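You operate a simulated robot arm through the tools that you are given. There is no shell and no other tool. Be economical: measure what you need, move in short steps, check, and stop when the job is done.

Carry out the task below with a simulated two-armed robot. There is one attempt and no reset: what you move stays moved.

JOB
Count the yellow stoppers on the top of the trolley, then put as many of the hose adapters from the top of the trolley on the counter in front of the dye bottles. Put the purple float in the black bin on the stock rack. Put the square bottle that says "56" from the top of the black table on top of the parts box there and the square bottle marked "62" on top of the yellow carton there. Take the blue clamp ring and leave it on the green tape roll. Take the orange fitting and put it on the purple disc. Do these in any order. Set down upright: hose adapter, square bottle.

The check looks at the end state, three seconds after you hand in, the way a careful person would. Anything else that was tipped, shoved, dropped, spilled or broken makes it a failure. A push-on lid holds only when it is set on centred and level and pressed home; a screw cap is set on level and turned clockwise until tight.

ROBOT AND FRAMES
Two 7-joint arms with fingered hands on one trunk, on a base that drives. Base frame: it is fixed to the floor where the robot stands at the start and does not move with it; the origin is under the middle of the robot, x ahead of it, y to its left, z up; the surface under the hand at the start is at about z = 0.78. Units: m, rad, N and s.
The left shoulder is at the start at [0.07, 0.162, 1.246], the right one opposite. With the tool pointing down near the work surface each hand reaches from about 0.2 to 0.8 m from the robot's upright axis, wherever it stands, measured 20 degrees to its own side. Places, roughly: black bin on the stock rack [2.5, -1.25, 1]; blue clamp ring (5x5x2 cm) [2.4, -1, 0.9]; counter in front of the dye bottles (72x17 cm) [0.1, 3.5, 0.9]; green tape roll (7x7x3 cm) [2.4, -1.4, 0.9]; hose adapter [0.5, -0.25, 0.75]; orange fitting [2.75, -1.75, 1]; parts box [0.5, -1.5, 0.75]; purple disc (7x7x1 cm) [4.3, -1.6, 0.9]; purple float (6x6x5 cm) [0.8, -0.3, 0.8]; square bottle [0.5, -1, 0.75]; yellow carton [0.25, -1.25, 0.75]; yellow stopper (3x3x5 cm) [0.5, -0.4, 0.8]; yellow stopper (4x4x4 cm) [0.5, 0, 0.8]. Payload 4 kg a hand.
The tool frame of a hand sits at the grasp point between the pads (the TCP): z along the fingers, y along the line on which they close. The tips reach 0.026 m beyond it. Largest opening 0.132 m; the body of the gripper starts 0.073 m behind the TCP. The gripper is a hand of 4 fingers: y runs from the thumb to the fingers, the wrist lies at [0, 0, -0.224] in the tool frame.
Orientation is that of the tool frame in the base frame, as a unit quaternion [x, y, z, w]. With the fingers straight down and closing along the base's y, the tool's x points along the base's -x, its y along +y and its z along -z.

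CONTROLS
- The arms move only by the tool drive_tool. It takes "left_targets", "right_targets" or both (then of equal length, played together; a hand with none holds still); each is a list of rows, each a list of 6 numbers: the shift along the tool's x, y, z in m, then the turn, a rotation vector about the tool's x, y, z in rad. In form: [[x, y, z, ax, ay, az], ...]. A call has 1 to 20 rows; each row shifts and turns the commanded pose from where the row before left it, along the tool's axes as they then stand. Rows are played at 5 a second. More than 0.05 m and 0.15 rad between two rows, and nothing of the call is played. Where a pose cannot be reached the arm comes as near as it can. A force on the tool above 40 N (or 10 N above the force at the start of the call, whichever is more), or a blocked arm, ends the call early, and 0.2 s more pass. In this call time passes only in rows, and 0.2 s behind the last. It gives the time, the measured TCP pose, the force on the tool (base axes), the opening and the grip force at its end, in the units of the frame above (readings bear some noise), with the torque about the TCP (base axes, N m) and any sound that the robot's microphone picked up, and new pictures: "views" is both (left out), scene, wrist or none (wrist: the cameras of the hands that moved).
- Cameras (640 x 400 px; columns grow to the right, rows downward): "scene" is now at [0.1165, -0.0496, 1.4605]; the picture's right is [-0.60, -0.80, 0.00], its down [-0.55, 0.41, -0.73] and it looks along [0.58, -0.44, -0.69] (base axes); focal length 265 px, centre (320, 200). "left" rides on the left gripper at [-0.073, 0.006, -0.093] in its tool frame; the picture's right is [-0.08, -1.00, 0.00], its down [0.78, -0.06, -0.62] and it looks along [0.62, -0.05, 0.79] (tool axes); focal length 230 px, centre (320, 200). "right" rides on the right gripper at [0.073, 0.006, -0.094] in its tool frame; the picture's right is [-0.08, 1.00, 0.00], its down [-0.79, -0.06, -0.62] and it looks along [-0.61, -0.05, 0.79] (tool axes); focal length 230 px, centre (320, 200). There is no depth. A picture from a camera that has moved, and an enlarged one, comes with that camera's place and axes in the base frame and with its lens.
- raise_lower(by): slides the trunk up (or, below 0, down) by that many m; the arms and the scene camera ride with it, the base frame stays. It gives what a move gives, with no picture.
- drive_base(legs): drives the robot by 1 to 6 legs, each [ahead, left, turn to the left] in m, m and rad, along the robot's own axes; the way and the turn of a leg run together, so that a leg with both is an arc; at most 1.5 m and 3.142 rad a leg. The arms and the cameras ride along, it lands a little off, and it stops where it bumps. It gives what a move gives, and a new picture of the scene camera.
- finger_targets(finger1, finger2, finger3, thumb_bend, hand): sets how far each is bent, from 0 (flat) to 100 (curled in); at 30 the hand is open as for a grip, at 70 the pads meet at the TCP. One left out holds its place. A second passes; each finger stops where it meets its share of the squeeze, and holds until it gets a number again. It is the only way to open and close the hand. It gives what a move gives, with no picture; readings hold the bend of each and the force on the fingers (four entries, about 0 where the hand has none), thumb and palm.
- head_to(pan, tilt): turns the head with the scene camera to pan (to the left, within 1.501 rad either way) and tilt (down, from -0.506 to 1.204), counted from straight ahead of the robot. It gives what a move gives, and a new picture of the scene camera.
- close_up(camera, box): a new picture of the part [left, top, right, bottom] of that camera's present view, enlarged. The clock stands still meanwhile.
- job_done(): hands the job in; it is judged then, once.

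Go step by step. Nothing tells you exact positions but the pictures and the camera data: compare them with the known pose of the tool, close in by small moves and look again before you grip or let go. The budget is 207 turns and 260 pictures, counting those below and the enlarged ones. Unless the task says otherwise, let go and move clear before handing in.

The tools are called after ">>>" as name(argument=value, ...) on one line, values as JSON. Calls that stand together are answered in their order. drive_tool: Moves the arms, as the interface text tells. Its arguments: {"type":"object","properties":{"left_targets":{"type":"array","items":{"type":"array","items":{"type":"number"}}},"right_targets":{"type":"array","items":{"type":"array","items":{"type":"number"}}},"views":{"type":"string","enum":["both","scene","wrist","none"]}},"required":[]} The other tools are called the same way: raise_lower (by) slides the trunk up or down; finger_targets (finger1, finger2, finger3, thumb_bend, hand) moves the fingers one by one; drive_base (legs) drives the base; head_to (pan, tilt) turns the head that bears the scene camera; close_up (camera, box) takes an enlarged picture of a part of a camera's view; job_done () hands the job in.

At the start:

```text
time: 0.0
left_tool_pos: [0.5562, -0.0515, 1.1403]
left_tool_rot: [0.0, 1.0, 0.0, 0.0]
left_contact_force: [0.1, 0.2, 0.4]
left_ft_torque: [0.01, 0.01, 0.02]
left_gripper_width: 0.1318
left_gripper_force: 0.1
left_shape: jaw
left_bend: [30.0, 30.0, 30.0, 30.0]
left_finger forces: [0.0, 0.1, 0.0, 0.1, 0.0, 0.0]
right_tool_pos: [0.4424, -0.5373, 1.1225]
right_tool_rot: [0.0, 1.0, 0.0, 0.0]
right_contact_force: [0.2, -0.5, -0.9]
right_ft_torque: [-0.04, 0.0, -0.02]
right_gripper_width: 0.1318
right_gripper_force: 0.1
right_shape: jaw
right_bend: [30.0, 30.0, 30.0, 30.0]
right_finger forces: [0.1, 0.0, 0.1, 0.0, 0.1, 0.0]
trunk travel left (down, up): [-0.725, 0.215]
robot x, y, heading: [0.001, -0.0003, 0.002]
head pan, tilt: [-0.644, 0.759]
```

scene: 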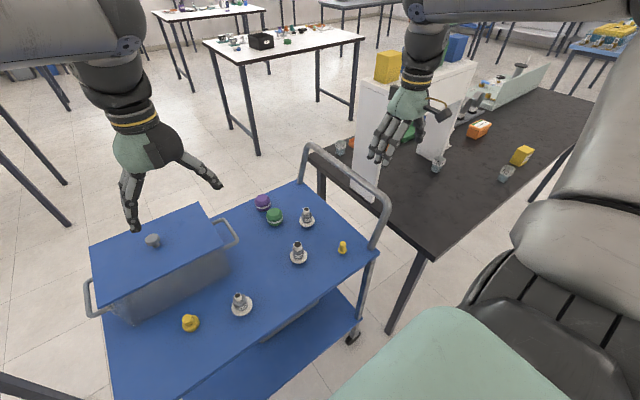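
right: 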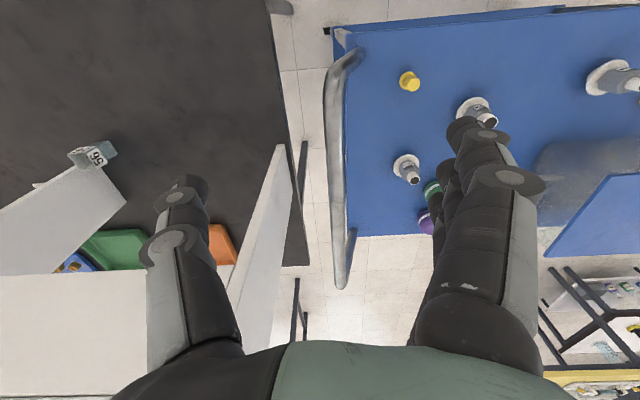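
left: 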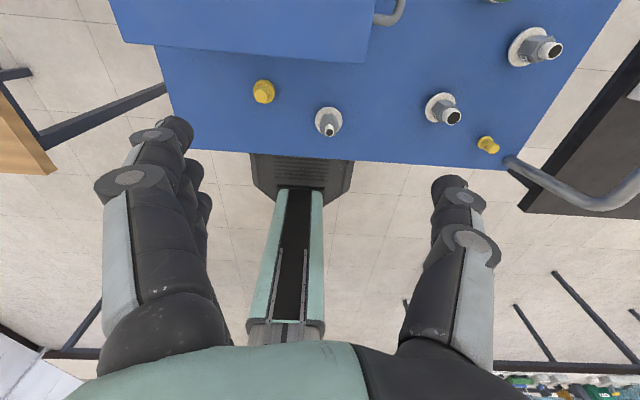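

I see a trolley with two visible yellow stoppers, three hose adapters, a purple and a green float and a lidded box. I look closer, to check for hidden stoppers and read the scene.

>>> close_up(camera="scene", box=[80, 170, 400, 370])

>>> close_up(camera="scene", box=[320, 0, 640, 200])

>>> head_to(pan=0.0, tilt=0.7)

```text
2.00 times, centred on (240, 270) of scene
camera zoom: at [0.1165, -0.0496, 1.4605], right [-0.6, -0.8, 0.0], down [-0.55, 0.41, -0.73], along [0.58, -0.44, -0.69], focal length 530 px, centre (480, 60)
```

zoom: 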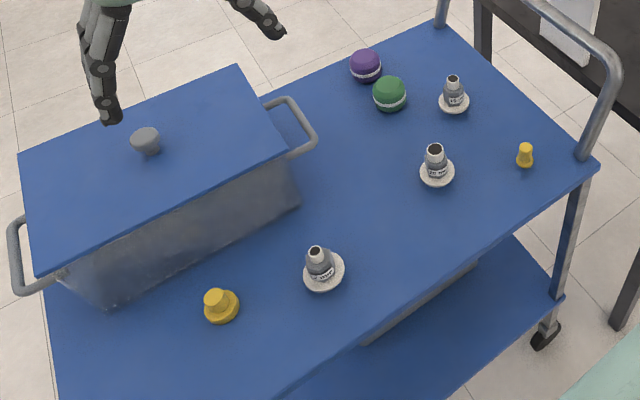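

```text
2.00 times, centred on (480, 100) of scene
camera zoom: at [0.1165, -0.0496, 1.4605], right [-0.6, -0.8, 0.0], down [-0.55, 0.41, -0.73], along [0.58, -0.44, -0.69], focal length 530 px, centre (0, 400)
```

zoom: 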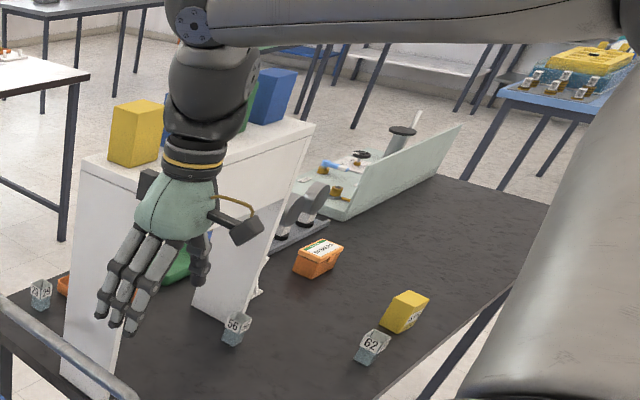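

```text
time: 1.0
left_tool_pos: [0.5565, -0.0509, 1.1404]
left_tool_rot: [0.001, 1.0, 0.0, 0.001]
left_contact_force: [0.8, 0.0, -0.1]
left_ft_torque: [-0.03, -0.04, 0.02]
left_gripper_width: 0.1322
left_gripper_force: 0.1
left_shape: jaw
left_bend: [30.0, 30.0, 30.0, 30.0]
left_finger forces: [0.0, 0.1, 0.0, 0.1, 0.0, 0.0]
right_tool_pos: [0.4423, -0.5375, 1.122]
right_tool_rot: [-0.001, 1.0, 0.0, 0.001]
right_contact_force: [0.7, -0.6, 0.1]
right_ft_torque: [0.02, 0.02, -0.01]
right_gripper_width: 0.1317
right_gripper_force: 0.1
right_shape: jaw
right_bend: [30.0, 30.0, 30.0, 30.0]
right_finger forces: [0.0, 0.0, 0.1, 0.0, 0.0, 0.0]
trunk travel left (down, up): [-0.725, 0.215]
robot x, y, heading: [0.0008, 0.0005, 0.004]
head pan, tilt: [0.0, 0.7]
camera scene: at [0.1354, -0.0001, 1.4654], right [0.0, -1.0, 0.0], down [-0.64, 0.0, -0.76], along [0.76, 0.0, -0.64], focal length 265 px, centre (320, 200)
```

scene: 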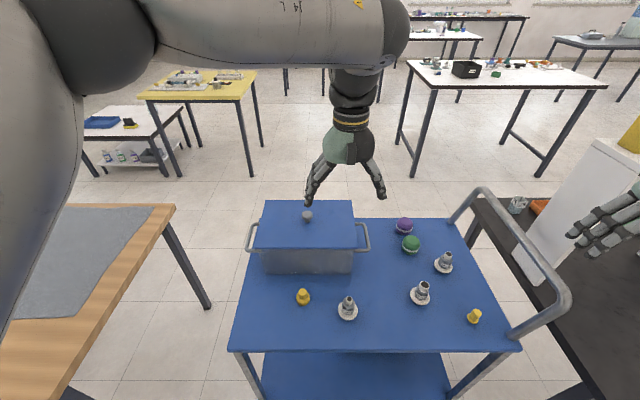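

I moved the head: two stoppers show, but the space behind the lidded box is hidden. I move the left hand out over it so that its camera looks behind the box.

>>> drive_tool(left_targets=[[-0.05, 0, 0, 0, 0, 0], [-0.05, 0, 0, 0, 0, 0], [-0.05, 0, 0, 0, 0, 0], [-0.05, 0, 0, 0, 0, 0], [-0.05, 0, 0, 0, 0, 0], [-0.05, 0, 0, 0, 0, 0]], views="wrist")

```text
time: 2.4
left_tool_pos: [0.6565, -0.0344, 1.1017]
left_tool_rot: [-0.001, 1.0, 0.0, -0.001]
left_contact_force: [0.1, -0.2, 0.5]
left_ft_torque: [-0.02, 0.0, 0.0]
left_gripper_width: 0.1319
left_gripper_force: 0.0
left_shape: jaw
left_bend: [30.0, 30.0, 30.0, 30.0]
left_finger forces: [0.0, 0.1, 0.0, 0.0, 0.1, 0.1]
left hand out of reach, approached as far as the arm can: row 2, 3, 4, 5, 6
right_tool_pos: [0.4417, -0.5368, 1.1228]
right_tool_rot: [0.001, 1.0, -0.001, 0.0]
right_contact_force: [-0.2, 0.0, 0.2]
right_ft_torque: [-0.03, 0.0, 0.0]
right_gripper_width: 0.132
right_gripper_force: 0.1
right_shape: jaw
right_bend: [30.0, 30.0, 30.0, 30.0]
right_finger forces: [0.0, 0.0, 0.1, 0.1, 0.1, 0.0]
trunk travel left (down, up): [-0.725, 0.215]
robot x, y, heading: [0.0004, -0.001, 0.0]
head pan, tilt: [0.0, 0.7]
camera left: at [0.7282, -0.03, 1.1957], right [0.08, -1.0, 0.0], down [-0.78, -0.06, 0.62], along [-0.62, -0.05, -0.79], focal length 230 px, centre (320, 200)
```

left: 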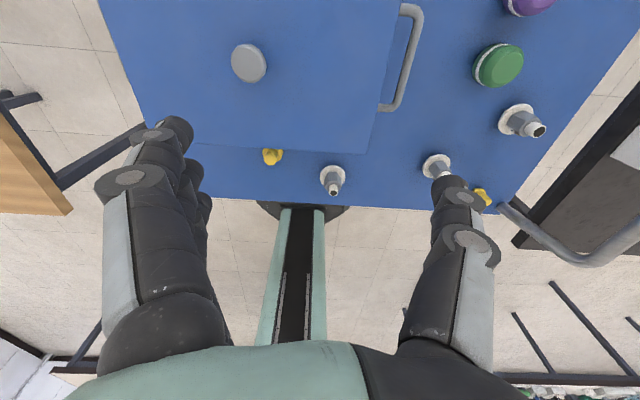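

The arm ran short of reach, so I tilt the hand outward: that buys reach and makes its camera look more straight down behind the box.

>>> drive_tool(left_targets=[[0, 0, 0, 0, -0.15, 0], [0, 0, 0, 0, -0.15, 0], [0, 0, 0, 0, -0.15, 0], [0, 0, 0, 0, -0.15, 0], [-0.033, 0, 0.0226, 0, 0, 0], [-0.033, 0, 0.0226, 0, 0, 0], [-0.033, 0, 0.0226, 0, 0, 0], [-0.033, 0, 0.0226, 0, 0, 0]], views="wrist")

```text
time: 4.2
left_tool_pos: [0.8171, -0.0375, 1.0979]
left_tool_rot: [0.001, 0.956, 0.002, 0.294]
left_contact_force: [-0.3, -0.2, -0.2]
left_ft_torque: [-0.05, 0.03, -0.01]
left_gripper_width: 0.132
left_gripper_force: 0.1
left_shape: jaw
left_bend: [30.0, 30.0, 30.0, 30.0]
left_finger forces: [0.1, 0.1, 0.0, 0.0, 0.1, 0.1]
right_tool_pos: [0.4443, -0.5411, 1.1201]
right_tool_rot: [0.0, 1.0, 0.001, 0.0]
right_contact_force: [-0.4, 0.9, -1.3]
right_ft_torque: [0.04, 0.02, -0.03]
right_gripper_width: 0.1316
right_gripper_force: 0.1
right_shape: jaw
right_bend: [30.0, 30.0, 30.0, 30.0]
right_finger forces: [0.0, 0.0, 0.0, 0.0, 0.0, 0.1]
trunk travel left (down, up): [-0.725, 0.215]
robot x, y, heading: [0.0013, 0.0005, -0.002]
head pan, tilt: [0.0, 0.7]
camera left: at [0.8242, -0.0325, 1.2168], right [0.06, -1.0, 0.04], down [-1.0, -0.06, 0.07], along [-0.07, -0.04, -1.0], focal length 230 px, centre (320, 200)
```

left: 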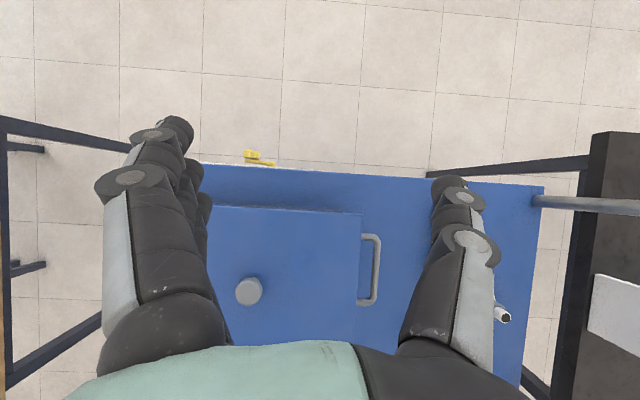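

A yellow thing shows at the far edge of the trolley; I zoom in.

>>> close_up(camera="left", box=[180, 120, 340, 220])

>>> drive_tool(left_targets=[[0, 0.04, 0, 0, 0.15, 0], [0, 0.04, 0, 0, 0.15, 0]], views="wrist")

```text
4.00 times, centred on (260, 170) of left
camera zoom: at [0.8242, -0.0325, 1.2168], right [0.06, -1.0, 0.04], down [-1.0, -0.06, 0.07], along [-0.07, -0.04, -1.0], focal length 920 px, centre (560, 320)
```

zoom: 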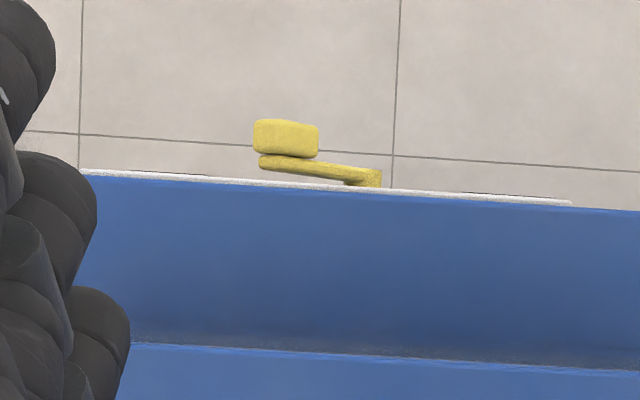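

```text
time: 4.8
left_tool_pos: [0.7938, 0.0133, 1.095]
left_tool_rot: [0.002, 0.979, 0.001, 0.204]
left_contact_force: [-0.2, 0.1, 0.4]
left_ft_torque: [-0.01, 0.0, 0.01]
left_gripper_width: 0.132
left_gripper_force: 0.0
left_shape: jaw
left_bend: [30.0, 30.0, 30.0, 30.0]
left_finger forces: [0.1, 0.0, 0.1, 0.0, 0.0, 0.1]
left hand out of reach, approached as far as the arm can: row 1, 2
right_tool_pos: [0.442, -0.5389, 1.1218]
right_tool_rot: [0.0, 1.0, 0.0, 0.0]
right_contact_force: [-0.3, -0.3, -0.1]
right_ft_torque: [-0.02, -0.02, -0.02]
right_gripper_width: 0.1317
right_gripper_force: 0.2
right_shape: jaw
right_bend: [30.0, 30.0, 30.0, 30.0]
right_finger forces: [0.0, 0.0, 0.0, 0.0, 0.0, 0.0]
trunk travel left (down, up): [-0.725, 0.215]
robot x, y, heading: [0.0013, 0.0028, 0.0]
head pan, tilt: [0.0, 0.7]
camera left: at [0.8228, 0.0173, 1.2098], right [0.07, -1.0, 0.03], down [-0.97, -0.06, 0.25], along [-0.25, -0.05, -0.97], focal length 230 px, centre (320, 200)
```

left: 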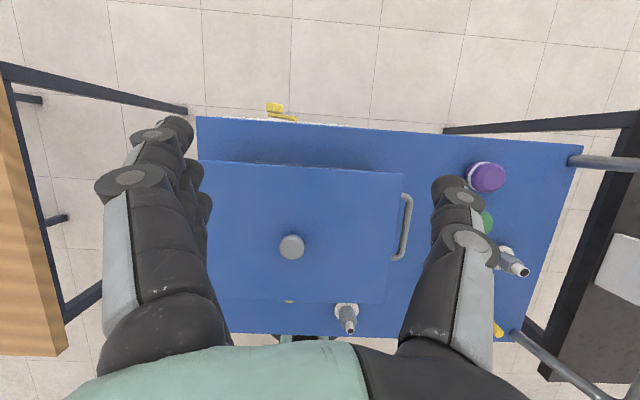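

The strip behind the box is empty; the yellow thing stands on something lower than the top. So the count is two stoppers, and two adapters go. I bring the left hand over the near adapter at about (0.48, -0.07) and the right over the middle one at about (0.52, -0.28).

>>> drive_tool(left_targets=[[0.0367, -0.011, -0.016, 0, 0, 0], [0.0367, -0.011, -0.016, 0, 0, 0], [0.0367, -0.011, -0.016, 0, 0, 0], [0.0367, -0.011, -0.016, 0, 0, 0], [0.0367, -0.011, -0.016, 0, 0, 0], [0.0367, -0.011, -0.016, 0, 0, 0], [0.0367, -0.011, -0.016, 0, 0, 0], [0.0367, -0.008, -0.016, 0, 0, 0], [0, 0, 0, 0, 0.15, 0], [0, 0, 0, 0, 0.15, 0], [0, 0, 0, 0, 0.11, 0]], right_targets=[[-0.011, 0.037, 0, 0, 0, 0], [-0.011, 0.037, 0, 0, 0, 0], [-0.011, 0.037, 0, 0, 0, 0], [-0.011, 0.037, 0, 0, 0, 0], [-0.011, 0.037, 0, 0, 0, 0], [-0.011, 0.037, 0, 0, 0, 0], [-0.011, 0.037, 0, 0, 0, 0], [0, 0, 0.02, 0, 0, 0], [0, 0, 0.02, 0, 0, 0], [0, 0, 0.02, 0, 0, 0], [0, 0, 0.02, 0, 0, 0]], views="both")

```text
time: 7.2
left_tool_pos: [0.4707, -0.0756, 1.094]
left_tool_rot: [0.001, 1.0, 0.001, 0.0]
left_contact_force: [0.0, -0.2, 0.3]
left_ft_torque: [0.02, -0.03, 0.01]
left_gripper_width: 0.1323
left_gripper_force: 0.1
left_shape: jaw
left_bend: [30.0, 30.0, 30.0, 30.0]
left_finger forces: [0.1, 0.0, 0.0, 0.0, 0.0, 0.0]
right_tool_pos: [0.5209, -0.2795, 1.0396]
right_tool_rot: [0.0, 1.0, 0.001, -0.001]
right_contact_force: [0.0, 0.2, 0.5]
right_ft_torque: [-0.01, 0.01, -0.02]
right_gripper_width: 0.1319
right_gripper_force: 0.1
right_shape: jaw
right_bend: [30.0, 30.0, 30.0, 30.0]
right_finger forces: [0.0, 0.1, 0.0, 0.0, 0.1, 0.1]
trunk travel left (down, up): [-0.725, 0.215]
robot x, y, heading: [-0.0016, 0.002, 0.002]
head pan, tilt: [0.0, 0.7]
camera scene: at [0.1355, -0.0015, 1.4655], right [0.0, -1.0, 0.0], down [-0.64, 0.0, -0.76], along [0.76, 0.0, -0.64], focal length 265 px, centre (320, 200)
camera right: at [0.4497, -0.2749, 1.1326], right [0.08, 1.0, 0.0], down [0.78, -0.06, 0.62], along [0.61, -0.05, -0.79], focal length 230 px, centre (320, 200)
camera left: at [0.5429, -0.0712, 1.1891], right [0.08, -1.0, 0.0], down [-0.78, -0.06, 0.62], along [-0.62, -0.05, -0.79], focal length 230 px, centre (320, 200)
```

scene: 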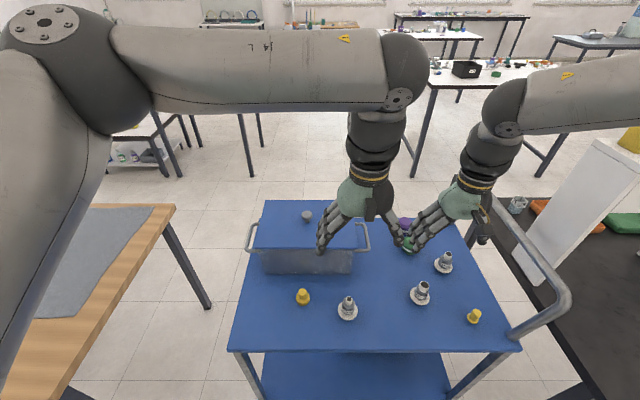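
right: 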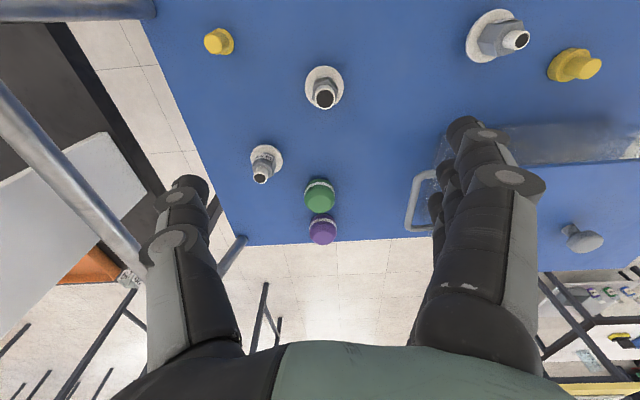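
left: 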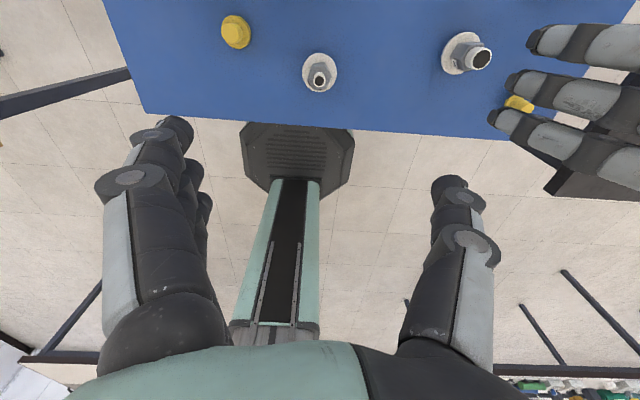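

Both cameras agree: adapters at about (0.477, -0.075) and (0.524, -0.277), top surface z≈0.78. I lower both hands partly and check.

>>> drive_tool(left_targets=[[-0.006, 0, 0.04, 0, 0, 0], [0, 0, 0.045, 0, 0, 0], [0, 0, 0.045, 0, 0, 0], [0, 0, 0.045, 0, 0, 0], [0, 0, 0.03, 0, 0, 0]], right_targets=[[-0.003, 0.002, 0.03, 0, 0, 0], [0, 0, 0.03, 0, 0, 0], [0, 0, 0.03, 0, 0, 0], [0, 0, 0.03, 0, 0, 0], [0, 0, 0.03, 0, 0, 0]], views="wrist")

```text
time: 8.4
left_tool_pos: [0.4808, -0.0717, 0.8909]
left_tool_rot: [0.0, 1.0, -0.001, 0.0]
left_contact_force: [0.2, -0.1, -0.3]
left_ft_torque: [0.0, -0.03, 0.0]
left_gripper_width: 0.132
left_gripper_force: 0.1
left_shape: jaw
left_bend: [30.0, 30.0, 30.0, 30.0]
left_finger forces: [0.0, 0.0, 0.0, 0.0, 0.0, 0.1]
right_tool_pos: [0.5254, -0.2744, 0.8886]
right_tool_rot: [0.0, 1.0, 0.0, 0.001]
right_contact_force: [0.9, -0.4, 0.6]
right_ft_torque: [-0.03, 0.0, -0.03]
right_gripper_width: 0.1319
right_gripper_force: 0.1
right_shape: jaw
right_bend: [30.0, 30.0, 30.0, 30.0]
right_finger forces: [0.0, 0.1, 0.0, 0.0, 0.0, 0.0]
trunk travel left (down, up): [-0.725, 0.215]
robot x, y, heading: [0.0015, 0.0011, 0.001]
head pan, tilt: [0.0, 0.7]
camera right: at [0.454, -0.2708, 0.981], right [0.08, 1.0, 0.0], down [0.79, -0.06, 0.62], along [0.61, -0.05, -0.79], focal length 230 px, centre (320, 200)
camera left: at [0.5527, -0.0676, 0.9843], right [0.08, -1.0, 0.0], down [-0.79, -0.06, 0.62], along [-0.61, -0.05, -0.79], focal length 230 px, centre (320, 200)
```

right: 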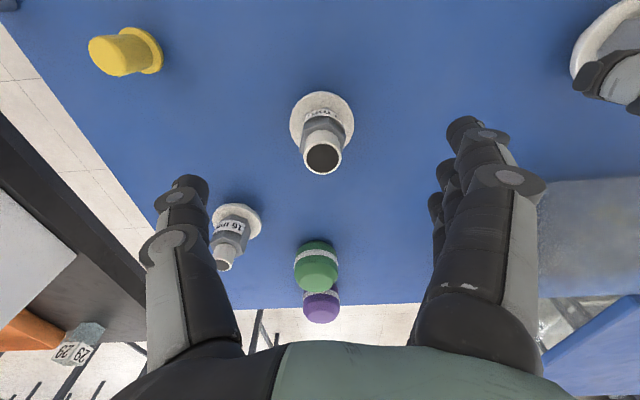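
left: 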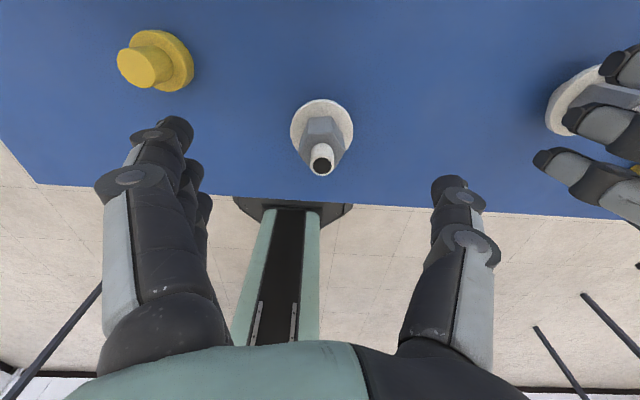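

The adapters are near centre under both hands; their tops are at about 0.85. I make small corrections and lower to grasp height.

>>> drive_tool(left_targets=[[-0.002, -0.003, 0.025, 0, 0, 0], [0, 0, 0.02, 0, 0, 0], [0, 0, 0.02, 0, 0, 0]], right_targets=[[0.004, -0.0025, 0.025, 0, 0, 0], [0, 0, 0.02, 0, 0, 0], [0, 0, 0.018, 0, 0, 0]], views="wrist")

>>> finger_targets(hand="left", finger1=75, finger2=75, finger3=75, thumb_bend=75)

>>> finger_targets(hand="right", finger1=75, finger2=75, finger3=75, thumb_bend=75)

```text
time: 9.2
left_tool_pos: [0.4799, -0.0764, 0.8233]
left_tool_rot: [0.0, 1.0, 0.001, 0.0]
left_contact_force: [-0.2, 0.9, -0.1]
left_ft_torque: [0.01, 0.01, 0.02]
left_gripper_width: 0.1318
left_gripper_force: 0.0
left_shape: jaw
left_bend: [30.0, 30.0, 30.0, 30.0]
left_finger forces: [0.0, 0.1, 0.0, 0.0, 0.1, 0.0]
right_tool_pos: [0.5111, -0.2851, 0.838]
right_tool_rot: [0.0, 1.0, 0.001, 0.0]
right_contact_force: [0.5, 0.1, 0.6]
right_ft_torque: [0.02, 0.03, -0.02]
right_gripper_width: 0.1317
right_gripper_force: 0.1
right_shape: jaw
right_bend: [30.0, 30.0, 30.0, 30.0]
right_finger forces: [0.0, 0.1, 0.0, 0.1, 0.0, 0.0]
right hand out of reach, approached as far as the arm can: row 3
trunk travel left (down, up): [-0.725, 0.215]
robot x, y, heading: [-0.0004, 0.0031, -0.006]
head pan, tilt: [0.0, 0.7]
camera right: at [0.4404, -0.2793, 0.9304], right [0.08, 1.0, 0.0], down [0.78, -0.06, 0.62], along [0.62, -0.05, -0.79], focal length 230 px, centre (320, 200)
camera left: at [0.5526, -0.0725, 0.9179], right [0.08, -1.0, 0.0], down [-0.79, -0.06, 0.61], along [-0.61, -0.05, -0.79], focal length 230 px, centre (320, 200)
```

right: 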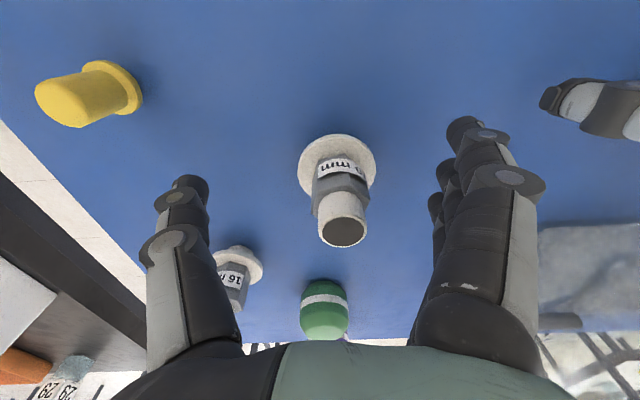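
left: 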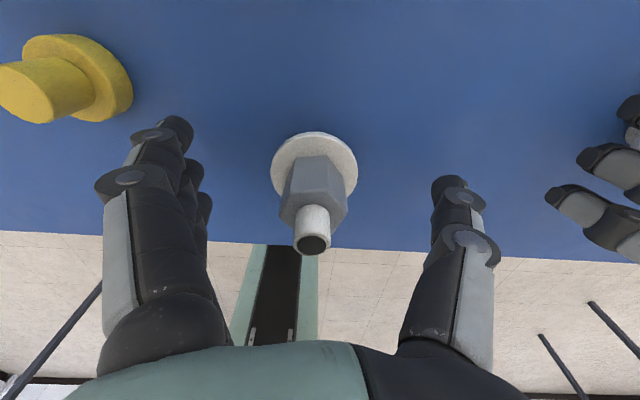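

```text
time: 10.2
left_tool_pos: [0.4809, -0.0772, 0.8238]
left_tool_rot: [0.0, 1.0, 0.0, 0.0]
left_contact_force: [0.5, -0.5, 0.9]
left_ft_torque: [0.02, 0.0, 0.01]
left_gripper_width: 0.0423
left_gripper_force: 20.5
left_shape: fingers
left_bend: [62.0, 56.0, 61.0, 61.0]
left_finger forces: [7.0, 6.7, 6.9, 0.0, 19.4, 0.0]
right_tool_pos: [0.5113, -0.2839, 0.8372]
right_tool_rot: [-0.001, 1.0, 0.001, 0.001]
right_contact_force: [0.7, -0.5, -0.4]
right_ft_torque: [0.01, -0.01, 0.0]
right_gripper_width: 0.1323
right_gripper_force: 0.1
right_shape: jaw
right_bend: [30.0, 30.0, 30.0, 30.0]
right_finger forces: [0.0, 0.0, 0.0, 0.1, 0.0, 0.0]
trunk travel left (down, up): [-0.725, 0.215]
robot x, y, heading: [-0.0013, 0.0016, 0.001]
head pan, tilt: [0.0, 0.7]
```

```text
time: 11.2
left_tool_pos: [0.4807, -0.0756, 0.8225]
left_tool_rot: [0.0, 1.0, 0.0, 0.001]
left_contact_force: [0.2, -0.2, -0.2]
left_ft_torque: [0.0, -0.01, -0.01]
left_gripper_width: 0.0425
left_gripper_force: 19.9
left_shape: fingers
left_bend: [62.0, 56.0, 61.0, 61.0]
left_finger forces: [7.0, 6.8, 6.8, 0.1, 19.5, 0.0]
right_tool_pos: [0.5133, -0.2841, 0.8395]
right_tool_rot: [0.0, 1.0, 0.002, 0.0]
right_contact_force: [-0.1, 0.5, 0.1]
right_ft_torque: [-0.01, 0.05, 0.03]
right_gripper_width: 0.0147
right_gripper_force: 15.4
right_shape: fingers
right_bend: [75.0, 65.0, 65.0, 67.0]
right_finger forces: [0.0, 6.9, 8.6, 0.1, 14.6, 0.1]
trunk travel left (down, up): [-0.725, 0.215]
robot x, y, heading: [0.0027, -0.0009, -0.001]
head pan, tilt: [0.0, 0.7]
```

The left hand holds its adapter; the right came up a little short of the target and only two fingers took hold. I look at the right hand.

>>> close_up(camera="right", box=[160, 100, 480, 300])

```text
2.00 times, centred on (320, 200) of right
camera zoom: at [0.4407, -0.2793, 0.9302], right [0.08, 1.0, 0.0], down [0.78, -0.06, 0.62], along [0.62, -0.05, -0.79], focal length 460 px, centre (320, 200)
```

zoom: 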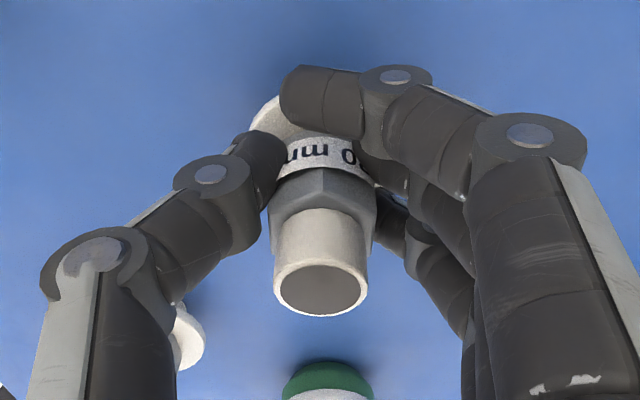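

Off-centre along x by about 1 cm; I open, shift and try again.

>>> finger_targets(hand="right", finger1=30, finger2=30, finger3=30, thumb_bend=30)

>>> drive_tool(left_targets=[[0, 0, -0.03, 0, 0, 0], [0, 0, -0.03, 0, 0, 0], [0, 0, -0.03, 0, 0, 0]], right_targets=[[-0.008, 0.002, 0, 0, 0, 0], [-0.004, 0, 0, 0, 0, 0], [0, 0, 0.01, 0, 0, 0]], views="wrist")

```text
time: 12.2
left_tool_pos: [0.4809, -0.077, 0.8241]
left_tool_rot: [0.0, 1.0, -0.001, 0.001]
left_contact_force: [0.3, -0.5, 0.7]
left_ft_torque: [-0.03, -0.01, 0.0]
left_gripper_width: 0.0424
left_gripper_force: 20.0
left_shape: fingers
left_bend: [62.0, 56.0, 61.0, 61.0]
left_finger forces: [7.0, 6.8, 6.8, 0.0, 19.4, 0.0]
right_tool_pos: [0.5114, -0.2827, 0.8369]
right_tool_rot: [0.0, 1.0, 0.001, 0.0]
right_contact_force: [0.4, -0.7, 0.7]
right_ft_torque: [0.01, -0.01, 0.04]
right_gripper_width: 0.1353
right_gripper_force: 0.1
right_shape: fingers
right_bend: [30.0, 30.0, 30.0, 30.0]
right_finger forces: [0.0, 0.0, 0.0, 0.0, 0.0, 0.0]
trunk travel left (down, up): [-0.725, 0.215]
robot x, y, heading: [-0.0015, -0.0022, 0.002]
head pan, tilt: [0.0, 0.7]
```

```text
time: 13.0
left_tool_pos: [0.4802, -0.0783, 0.9158]
left_tool_rot: [-0.001, 1.0, 0.0, 0.001]
left_contact_force: [-0.8, 0.6, -1.2]
left_ft_torque: [0.01, 0.02, 0.0]
left_gripper_width: 0.0421
left_gripper_force: 20.1
left_shape: fingers
left_bend: [62.0, 56.0, 61.0, 61.0]
left_finger forces: [7.0, 6.8, 6.8, 0.0, 19.4, 0.0]
right_tool_pos: [0.5174, -0.2892, 0.8368]
right_tool_rot: [0.0, 1.0, 0.001, 0.001]
right_contact_force: [-0.1, 0.1, -0.3]
right_ft_torque: [0.01, 0.01, -0.03]
right_gripper_width: 0.1356
right_gripper_force: 0.1
right_shape: fingers
right_bend: [30.0, 30.0, 30.0, 30.0]
right_finger forces: [0.0, 0.0, 0.0, 0.0, 0.0, 0.0]
right hand out of reach, approached as far as the arm can: row 1, 3
trunk travel left (down, up): [-0.725, 0.215]
robot x, y, heading: [-0.0007, 0.0, -0.001]
head pan, tilt: [0.0, 0.7]
camera right: at [0.4455, -0.285, 0.9306], right [0.08, 1.0, 0.0], down [0.78, -0.06, 0.62], along [0.62, -0.05, -0.79], focal length 230 px, centre (320, 200)
camera left: at [0.553, -0.0736, 1.0091], right [0.08, -1.0, 0.0], down [-0.79, -0.06, 0.62], along [-0.61, -0.05, -0.79], focal length 230 px, centre (320, 200)
```

right: 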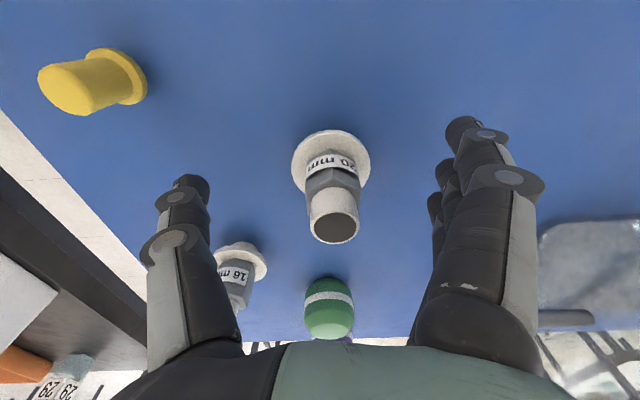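
left: 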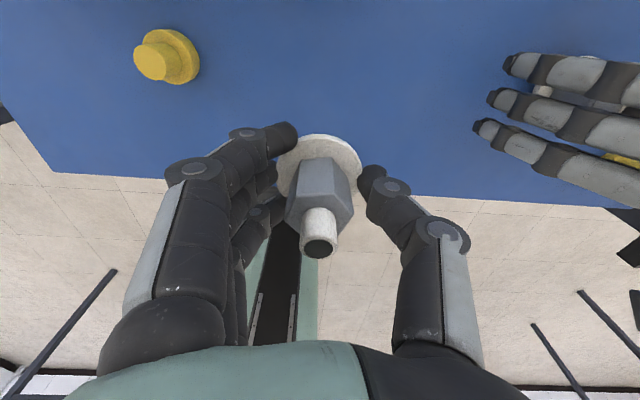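

The left adapter is securely held. The right may be limited by the nearby left hand; I move the left away and try again.

>>> drive_tool(left_targets=[[0, 0.04, -0.04, 0, 0, 0], [0, 0.04, -0.04, 0, 0, 0], [0, 0.04, -0.04, 0, 0, 0], [0, 0.04, 0, 0, 0, 0], [0, 0, 0, 0, 0, 0], [0, 0, 0, 0, 0, 0]], right_targets=[[0, 0, 0, 0, 0, 0], [0, 0, 0, 0, 0, 0], [-0.002, 0.004, 0, 0, 0, 0], [-0.003, 0.005, 0, 0, 0, 0], [0, 0, 0.006, 0, 0, 0], [0, 0, 0.006, 0, 0, 0]], views="wrist")

```text
refused: row 1 steps farther than a row can; nothing moved
```

>>> drive_tool(left_targets=[[0, 0.03, -0.035, 0, 0, 0], [0, 0.03, -0.035, 0, 0, 0], [0, 0.03, -0.035, 0, 0, 0], [0, 0.04, 0, 0, 0, 0], [0, 0, 0, 0, 0, 0], [0, 0, 0, 0, 0, 0]], right_targets=[[0, 0, 0, 0, 0, 0], [0, 0, 0, 0, 0, 0], [-0.002, 0.004, 0, 0, 0, 0], [-0.003, 0.005, 0, 0, 0, 0], [0, 0, 0.006, 0, 0, 0], [0, 0, 0.006, 0, 0, 0]], views="wrist")

```text
time: 14.4
left_tool_pos: [0.4787, 0.0522, 1.0203]
left_tool_rot: [0.0, 1.0, 0.0, 0.001]
left_contact_force: [-0.1, -0.5, -0.8]
left_ft_torque: [-0.03, 0.0, -0.02]
left_gripper_width: 0.0422
left_gripper_force: 19.8
left_shape: fingers
left_bend: [62.0, 56.0, 61.0, 61.0]
left_finger forces: [7.3, 7.0, 6.7, 0.0, 19.5, 0.0]
right_tool_pos: [0.5131, -0.2869, 0.8356]
right_tool_rot: [0.001, 1.0, 0.001, -0.001]
right_contact_force: [-0.3, 0.4, -0.3]
right_ft_torque: [0.0, -0.04, 0.04]
right_gripper_width: 0.1356
right_gripper_force: 0.1
right_shape: fingers
right_bend: [30.0, 30.0, 30.0, 30.0]
right_finger forces: [0.0, 0.0, 0.0, 0.0, 0.0, 0.0]
right hand out of reach, approached as far as the arm can: row 4, 5, 6
trunk travel left (down, up): [-0.725, 0.215]
robot x, y, heading: [0.0017, -0.0019, -0.004]
head pan, tilt: [0.0, 0.7]
camera right: at [0.4415, -0.2831, 0.9287], right [0.08, 1.0, 0.0], down [0.78, -0.06, 0.62], along [0.62, -0.05, -0.79], focal length 230 px, centre (320, 200)
camera left: at [0.5514, 0.0563, 1.115], right [0.08, -1.0, 0.0], down [-0.79, -0.06, 0.62], along [-0.61, -0.05, -0.79], focal length 230 px, centre (320, 200)
```

right: 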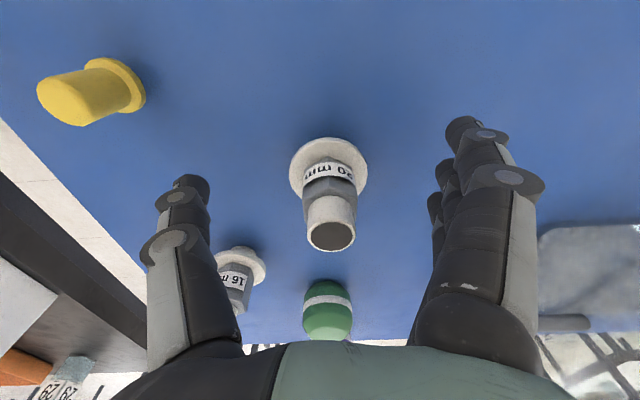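
left: 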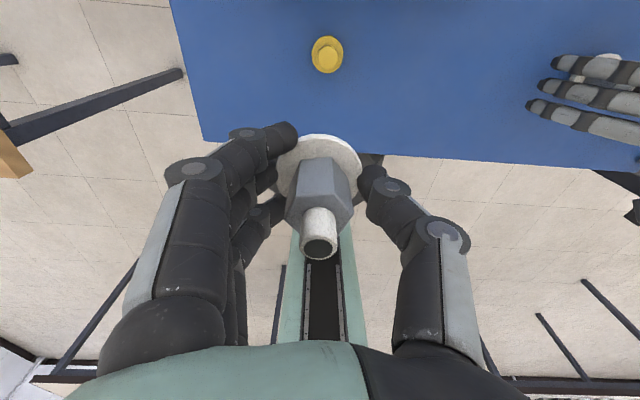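

Still limited by joint geometry. I lift the right hand and sidestep the base 0.12 m left, so the adapter lies more to the right arm's own side.

>>> drive_tool(right_targets=[[0, 0, -0.04, 0, 0, 0], [0, 0, -0.04, 0, 0, 0], [0, 0, -0.04, 0, 0, 0]], views="none")

>>> drive_base(legs=[[0, 0.13, 0]])

```text
time: 15.2
left_tool_pos: [0.4786, 0.0531, 1.0211]
left_tool_rot: [0.001, 1.0, 0.001, 0.001]
left_contact_force: [0.3, 0.1, -1.5]
left_ft_torque: [-0.01, -0.01, 0.02]
left_gripper_width: 0.0424
left_gripper_force: 20.3
left_shape: fingers
left_bend: [62.0, 56.0, 61.0, 61.0]
left_finger forces: [7.3, 7.0, 6.7, 0.0, 19.5, 0.0]
right_tool_pos: [0.5137, -0.2863, 0.9577]
right_tool_rot: [0.0, 1.0, -0.001, 0.0]
right_contact_force: [-0.3, 0.6, 0.1]
right_ft_torque: [0.01, 0.0, 0.03]
right_gripper_width: 0.1357
right_gripper_force: 0.0
right_shape: fingers
right_bend: [30.0, 30.0, 30.0, 30.0]
right_finger forces: [0.0, 0.1, 0.1, 0.1, 0.0, 0.0]
trunk travel left (down, up): [-0.725, 0.215]
robot x, y, heading: [-0.0008, 0.0008, -0.003]
head pan, tilt: [0.0, 0.7]
```

```text
time: 16.5
left_tool_pos: [0.4778, 0.1838, 1.0209]
left_tool_rot: [-0.001, 1.0, 0.001, 0.001]
left_contact_force: [0.2, 0.8, -1.2]
left_ft_torque: [-0.02, -0.01, 0.0]
left_gripper_width: 0.0422
left_gripper_force: 19.8
left_shape: fingers
left_bend: [62.0, 56.0, 61.0, 61.0]
left_finger forces: [7.3, 7.0, 6.7, 0.0, 19.5, 0.1]
right_tool_pos: [0.5154, -0.1566, 0.957]
right_tool_rot: [-0.001, 1.0, 0.001, 0.0]
right_contact_force: [0.3, 0.6, 0.3]
right_ft_torque: [0.04, 0.0, 0.0]
right_gripper_width: 0.1358
right_gripper_force: 0.2
right_shape: fingers
right_bend: [30.0, 30.0, 30.0, 30.0]
right_finger forces: [0.1, 0.0, 0.0, 0.1, 0.1, 0.1]
trunk travel left (down, up): [-0.725, 0.215]
robot x, y, heading: [-0.0025, 0.1313, -0.002]
head pan, tilt: [0.0, 0.7]
camera scene: at [0.1353, 0.1296, 1.4654], right [0.0, -1.0, 0.0], down [-0.64, 0.0, -0.76], along [0.76, 0.0, -0.64], focal length 265 px, centre (320, 200)
```

scene: 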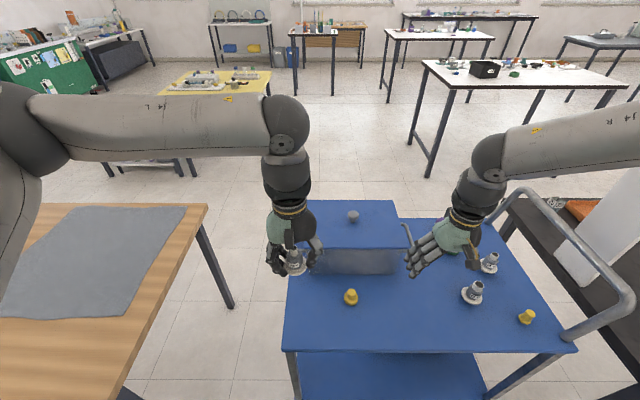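

Now I move the right hand over the adapter again and down.

>>> drive_tool(right_targets=[[-0.003, -0.04, 0, 0, 0, 0], [-0.002, -0.04, 0, 0, 0, 0], [-0.002, -0.04, 0, 0, 0, 0], [0, 0, 0.03, 0, 0, 0], [0, 0, 0.03, 0, 0, 0], [0, 0, 0.03, 0, 0, 0], [0, 0, 0.025, 0, 0, 0]], views="wrist")

```text
time: 18.1
left_tool_pos: [0.4789, 0.1843, 1.0213]
left_tool_rot: [-0.002, 1.0, 0.0, 0.0]
left_contact_force: [0.7, 0.0, -1.9]
left_ft_torque: [-0.03, -0.02, 0.01]
left_gripper_width: 0.0423
left_gripper_force: 19.4
left_shape: fingers
left_bend: [62.0, 56.0, 61.0, 61.0]
left_finger forces: [7.3, 7.0, 6.8, 0.1, 19.5, 0.0]
right_tool_pos: [0.5221, -0.2745, 0.8412]
right_tool_rot: [-0.002, 1.0, 0.0, -0.001]
right_contact_force: [0.8, 0.4, 1.1]
right_ft_torque: [0.01, 0.01, 0.03]
right_gripper_width: 0.1357
right_gripper_force: 0.1
right_shape: fingers
right_bend: [30.0, 30.0, 30.0, 30.0]
right_finger forces: [0.1, 0.1, 0.0, 0.0, 0.0, 0.1]
trunk travel left (down, up): [-0.725, 0.215]
robot x, y, heading: [0.0004, 0.1311, 0.001]
head pan, tilt: [0.0, 0.7]
camera right: at [0.4516, -0.2706, 0.9333], right [0.07, 1.0, 0.0], down [0.79, -0.06, 0.62], along [0.61, -0.05, -0.79], focal length 230 px, centre (320, 200)
```

right: 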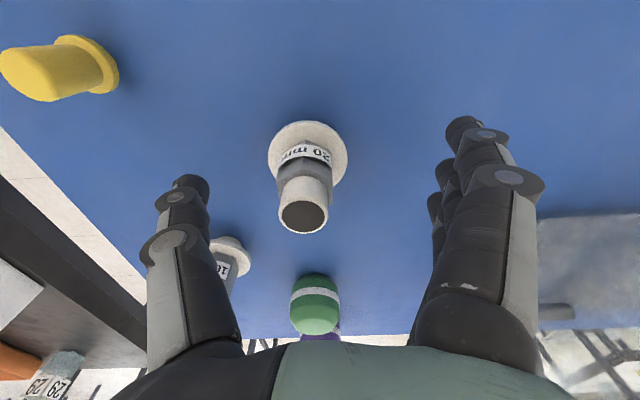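

The adapter sits about 1 cm to the thumb side; I correct, lower and close.

>>> drive_tool(right_targets=[[-0.004, -0.011, 0, 0, 0, 0], [0, 0, 0.015, 0, 0, 0]], views="none")

>>> finger_targets(hand="right", finger1=75, finger2=75, finger3=75, thumb_bend=75)

>>> close_up(camera="right", box=[160, 100, 480, 300])

```text
time: 18.7
left_tool_pos: [0.4789, 0.1837, 1.0205]
left_tool_rot: [-0.001, 1.0, 0.0, -0.001]
left_contact_force: [0.0, -0.4, -0.7]
left_ft_torque: [0.02, -0.01, -0.02]
left_gripper_width: 0.0421
left_gripper_force: 20.8
left_shape: fingers
left_bend: [62.0, 56.0, 61.0, 61.0]
left_finger forces: [7.2, 7.0, 6.7, 0.0, 19.5, 0.0]
right_tool_pos: [0.526, -0.2851, 0.8258]
right_tool_rot: [-0.002, 1.0, 0.0, 0.0]
right_contact_force: [-0.3, 0.2, -0.8]
right_ft_torque: [0.03, 0.03, -0.04]
right_gripper_width: 0.1358
right_gripper_force: 0.0
right_shape: fingers
right_bend: [30.0, 30.0, 30.0, 30.0]
right_finger forces: [0.1, 0.0, 0.0, 0.0, 0.0, 0.1]
trunk travel left (down, up): [-0.725, 0.215]
robot x, y, heading: [-0.0009, 0.1329, 0.004]
head pan, tilt: [0.0, 0.7]
```

```text
time: 19.7
left_tool_pos: [0.4771, 0.1843, 1.0209]
left_tool_rot: [-0.002, 1.0, 0.0, 0.001]
left_contact_force: [-0.4, 0.1, -0.5]
left_ft_torque: [0.01, 0.02, -0.01]
left_gripper_width: 0.0423
left_gripper_force: 20.3
left_shape: fingers
left_bend: [62.0, 56.0, 61.0, 61.0]
left_finger forces: [7.4, 7.0, 6.8, 0.0, 19.4, 0.0]
right_tool_pos: [0.5249, -0.2848, 0.8266]
right_tool_rot: [-0.002, 1.0, 0.0, 0.001]
right_contact_force: [0.9, -2.5, 6.9]
right_ft_torque: [-0.1, -0.03, 0.03]
right_gripper_width: 0.0426
right_gripper_force: 18.3
right_shape: fingers
right_bend: [61.0, 55.0, 67.0, 63.0]
right_finger forces: [6.2, 5.2, 8.4, 0.0, 17.0, 0.0]
trunk travel left (down, up): [-0.725, 0.215]
robot x, y, heading: [0.0034, 0.1309, 0.001]
head pan, tilt: [0.0, 0.7]
```

```text
2.00 times, centred on (320, 200) of right
camera zoom: at [0.4534, -0.2804, 0.9199], right [0.07, 1.0, 0.0], down [0.78, -0.06, 0.62], along [0.62, -0.05, -0.79], focal length 460 px, centre (320, 200)
```

zoom: 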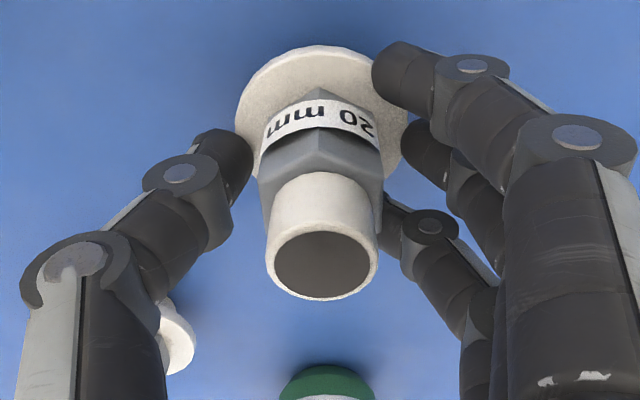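

All four fingers hold. I lift both hands and check.

>>> drive_tool(right_targets=[[0, 0, -0.03, 0, 0, 0], [0, 0, -0.04, 0, 0, 0], [0, 0, -0.04, 0, 0, 0], [0, 0, -0.04, 0, 0, 0], [0, 0, -0.04, 0, 0, 0]], views="both")

```text
time: 20.9
left_tool_pos: [0.4776, 0.1857, 1.0202]
left_tool_rot: [-0.002, 1.0, -0.001, 0.0]
left_contact_force: [-0.2, 0.3, -0.4]
left_ft_torque: [0.02, 0.0, -0.02]
left_gripper_width: 0.0421
left_gripper_force: 20.5
left_shape: fingers
left_bend: [62.0, 56.0, 61.0, 61.0]
left_finger forces: [7.3, 7.1, 6.8, 0.0, 19.5, 0.0]
right_tool_pos: [0.5261, -0.2874, 1.0145]
right_tool_rot: [-0.001, 1.0, 0.0, -0.001]
right_contact_force: [0.1, -0.4, -0.7]
right_ft_torque: [0.01, -0.02, -0.02]
right_gripper_width: 0.0335
right_gripper_force: 14.8
right_shape: fingers
right_bend: [62.0, 58.0, 69.0, 66.0]
right_finger forces: [5.5, 3.7, 5.7, 0.1, 15.0, 0.0]
trunk travel left (down, up): [-0.725, 0.215]
robot x, y, heading: [0.0027, 0.1342, 0.007]
head pan, tilt: [0.0, 0.7]
camera scene: at [0.1342, 0.1321, 1.4655], right [0.0, -1.0, 0.0], down [-0.64, 0.0, -0.77], along [0.77, 0.0, -0.64], focal length 265 px, centre (320, 200)
camera right: at [0.4553, -0.2825, 1.1074], right [0.07, 1.0, 0.0], down [0.79, -0.06, 0.62], along [0.61, -0.05, -0.79], focal length 230 px, centre (320, 200)
```

scene: 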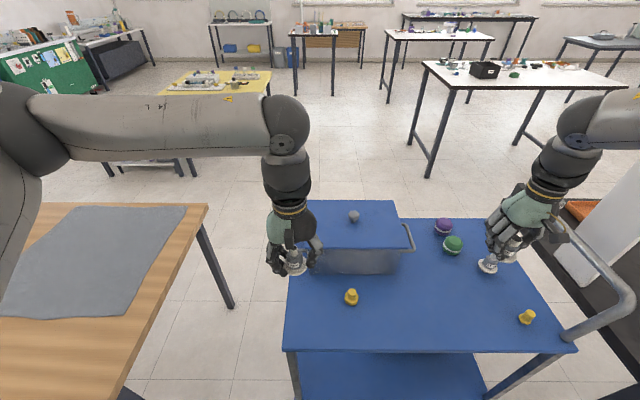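
right: 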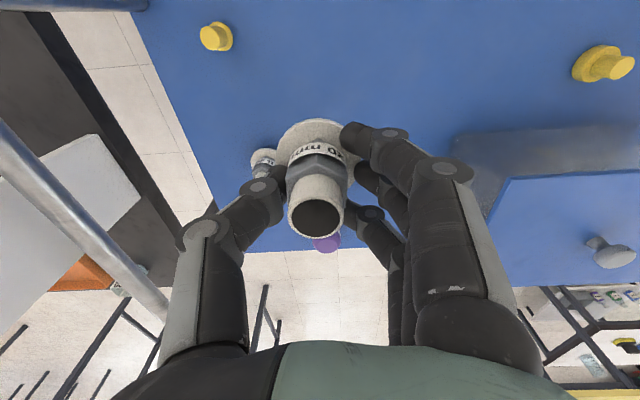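

Both adapters are held. I back off and look toward the left where the counter should be.

>>> drive_base(legs=[[-0.35, 0, 0]])

>>> head_to(pan=1.45, tilt=0.35)

```text
time: 23.2
left_tool_pos: [0.1294, 0.1814, 1.0197]
left_tool_rot: [0.0, 1.0, 0.0, 0.0]
left_contact_force: [-1.0, -0.8, -0.9]
left_ft_torque: [-0.01, -0.01, 0.0]
left_gripper_width: 0.042
left_gripper_force: 20.5
left_shape: fingers
left_bend: [62.0, 56.0, 61.0, 61.0]
left_finger forces: [7.2, 7.0, 6.9, 0.0, 19.5, 0.1]
right_tool_pos: [0.178, -0.2904, 1.0141]
right_tool_rot: [0.001, 1.0, 0.0, 0.0]
right_contact_force: [-0.2, 0.0, -0.8]
right_ft_torque: [0.0, -0.01, -0.01]
right_gripper_width: 0.0342
right_gripper_force: 14.2
right_shape: fingers
right_bend: [62.0, 58.0, 69.0, 66.0]
right_finger forces: [5.6, 3.7, 5.8, 0.1, 15.0, 0.1]
trunk travel left (down, up): [-0.725, 0.215]
robot x, y, heading: [-0.353, 0.1305, -0.0]
head pan, tilt: [0.0, 0.7]
camera scene: at [-0.2134, 0.1299, 1.4653], right [0.0, -1.0, 0.0], down [-0.65, 0.0, -0.76], along [0.76, 0.0, -0.65], focal length 265 px, centre (320, 200)
```

scene: 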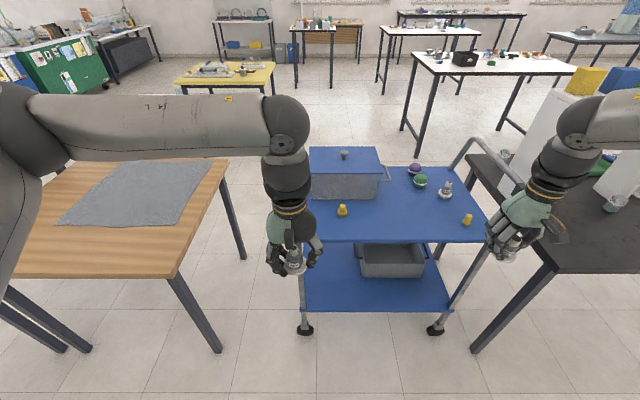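

```text
time: 24.8
left_tool_pos: [0.1287, 0.1811, 1.0207]
left_tool_rot: [0.0, 1.0, 0.0, 0.002]
left_contact_force: [0.2, -0.1, -1.5]
left_ft_torque: [0.02, -0.01, 0.01]
left_gripper_width: 0.0422
left_gripper_force: 20.6
left_shape: fingers
left_bend: [62.0, 56.0, 61.0, 61.0]
left_finger forces: [7.2, 7.1, 6.9, 0.1, 19.5, 0.0]
right_tool_pos: [0.1769, -0.29, 1.0138]
right_tool_rot: [-0.001, 1.0, 0.001, 0.0]
right_contact_force: [1.2, 0.3, -1.7]
right_ft_torque: [-0.01, -0.01, 0.01]
right_gripper_width: 0.0338
right_gripper_force: 14.6
right_shape: fingers
right_bend: [62.0, 58.0, 69.0, 66.0]
right_finger forces: [5.5, 3.8, 5.6, 0.0, 15.0, 0.1]
trunk travel left (down, up): [-0.725, 0.215]
robot x, y, heading: [-0.3514, 0.1306, 0.003]
head pan, tilt: [1.45, 0.351]
camera scene: at [-0.2879, 0.2223, 1.4968], right [0.99, -0.12, 0.0], down [-0.04, -0.34, -0.94], along [0.11, 0.93, -0.34], focal length 265 px, centre (320, 200)
```

scene: 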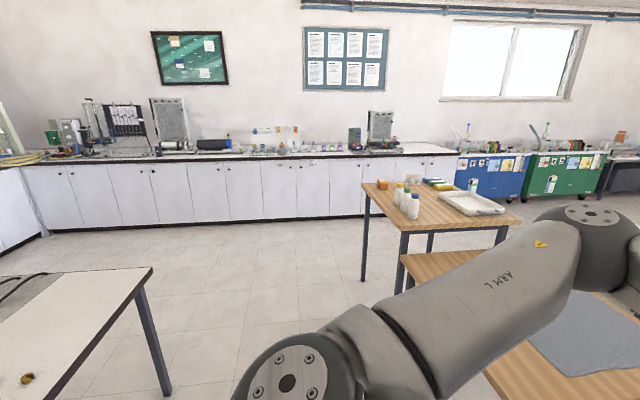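

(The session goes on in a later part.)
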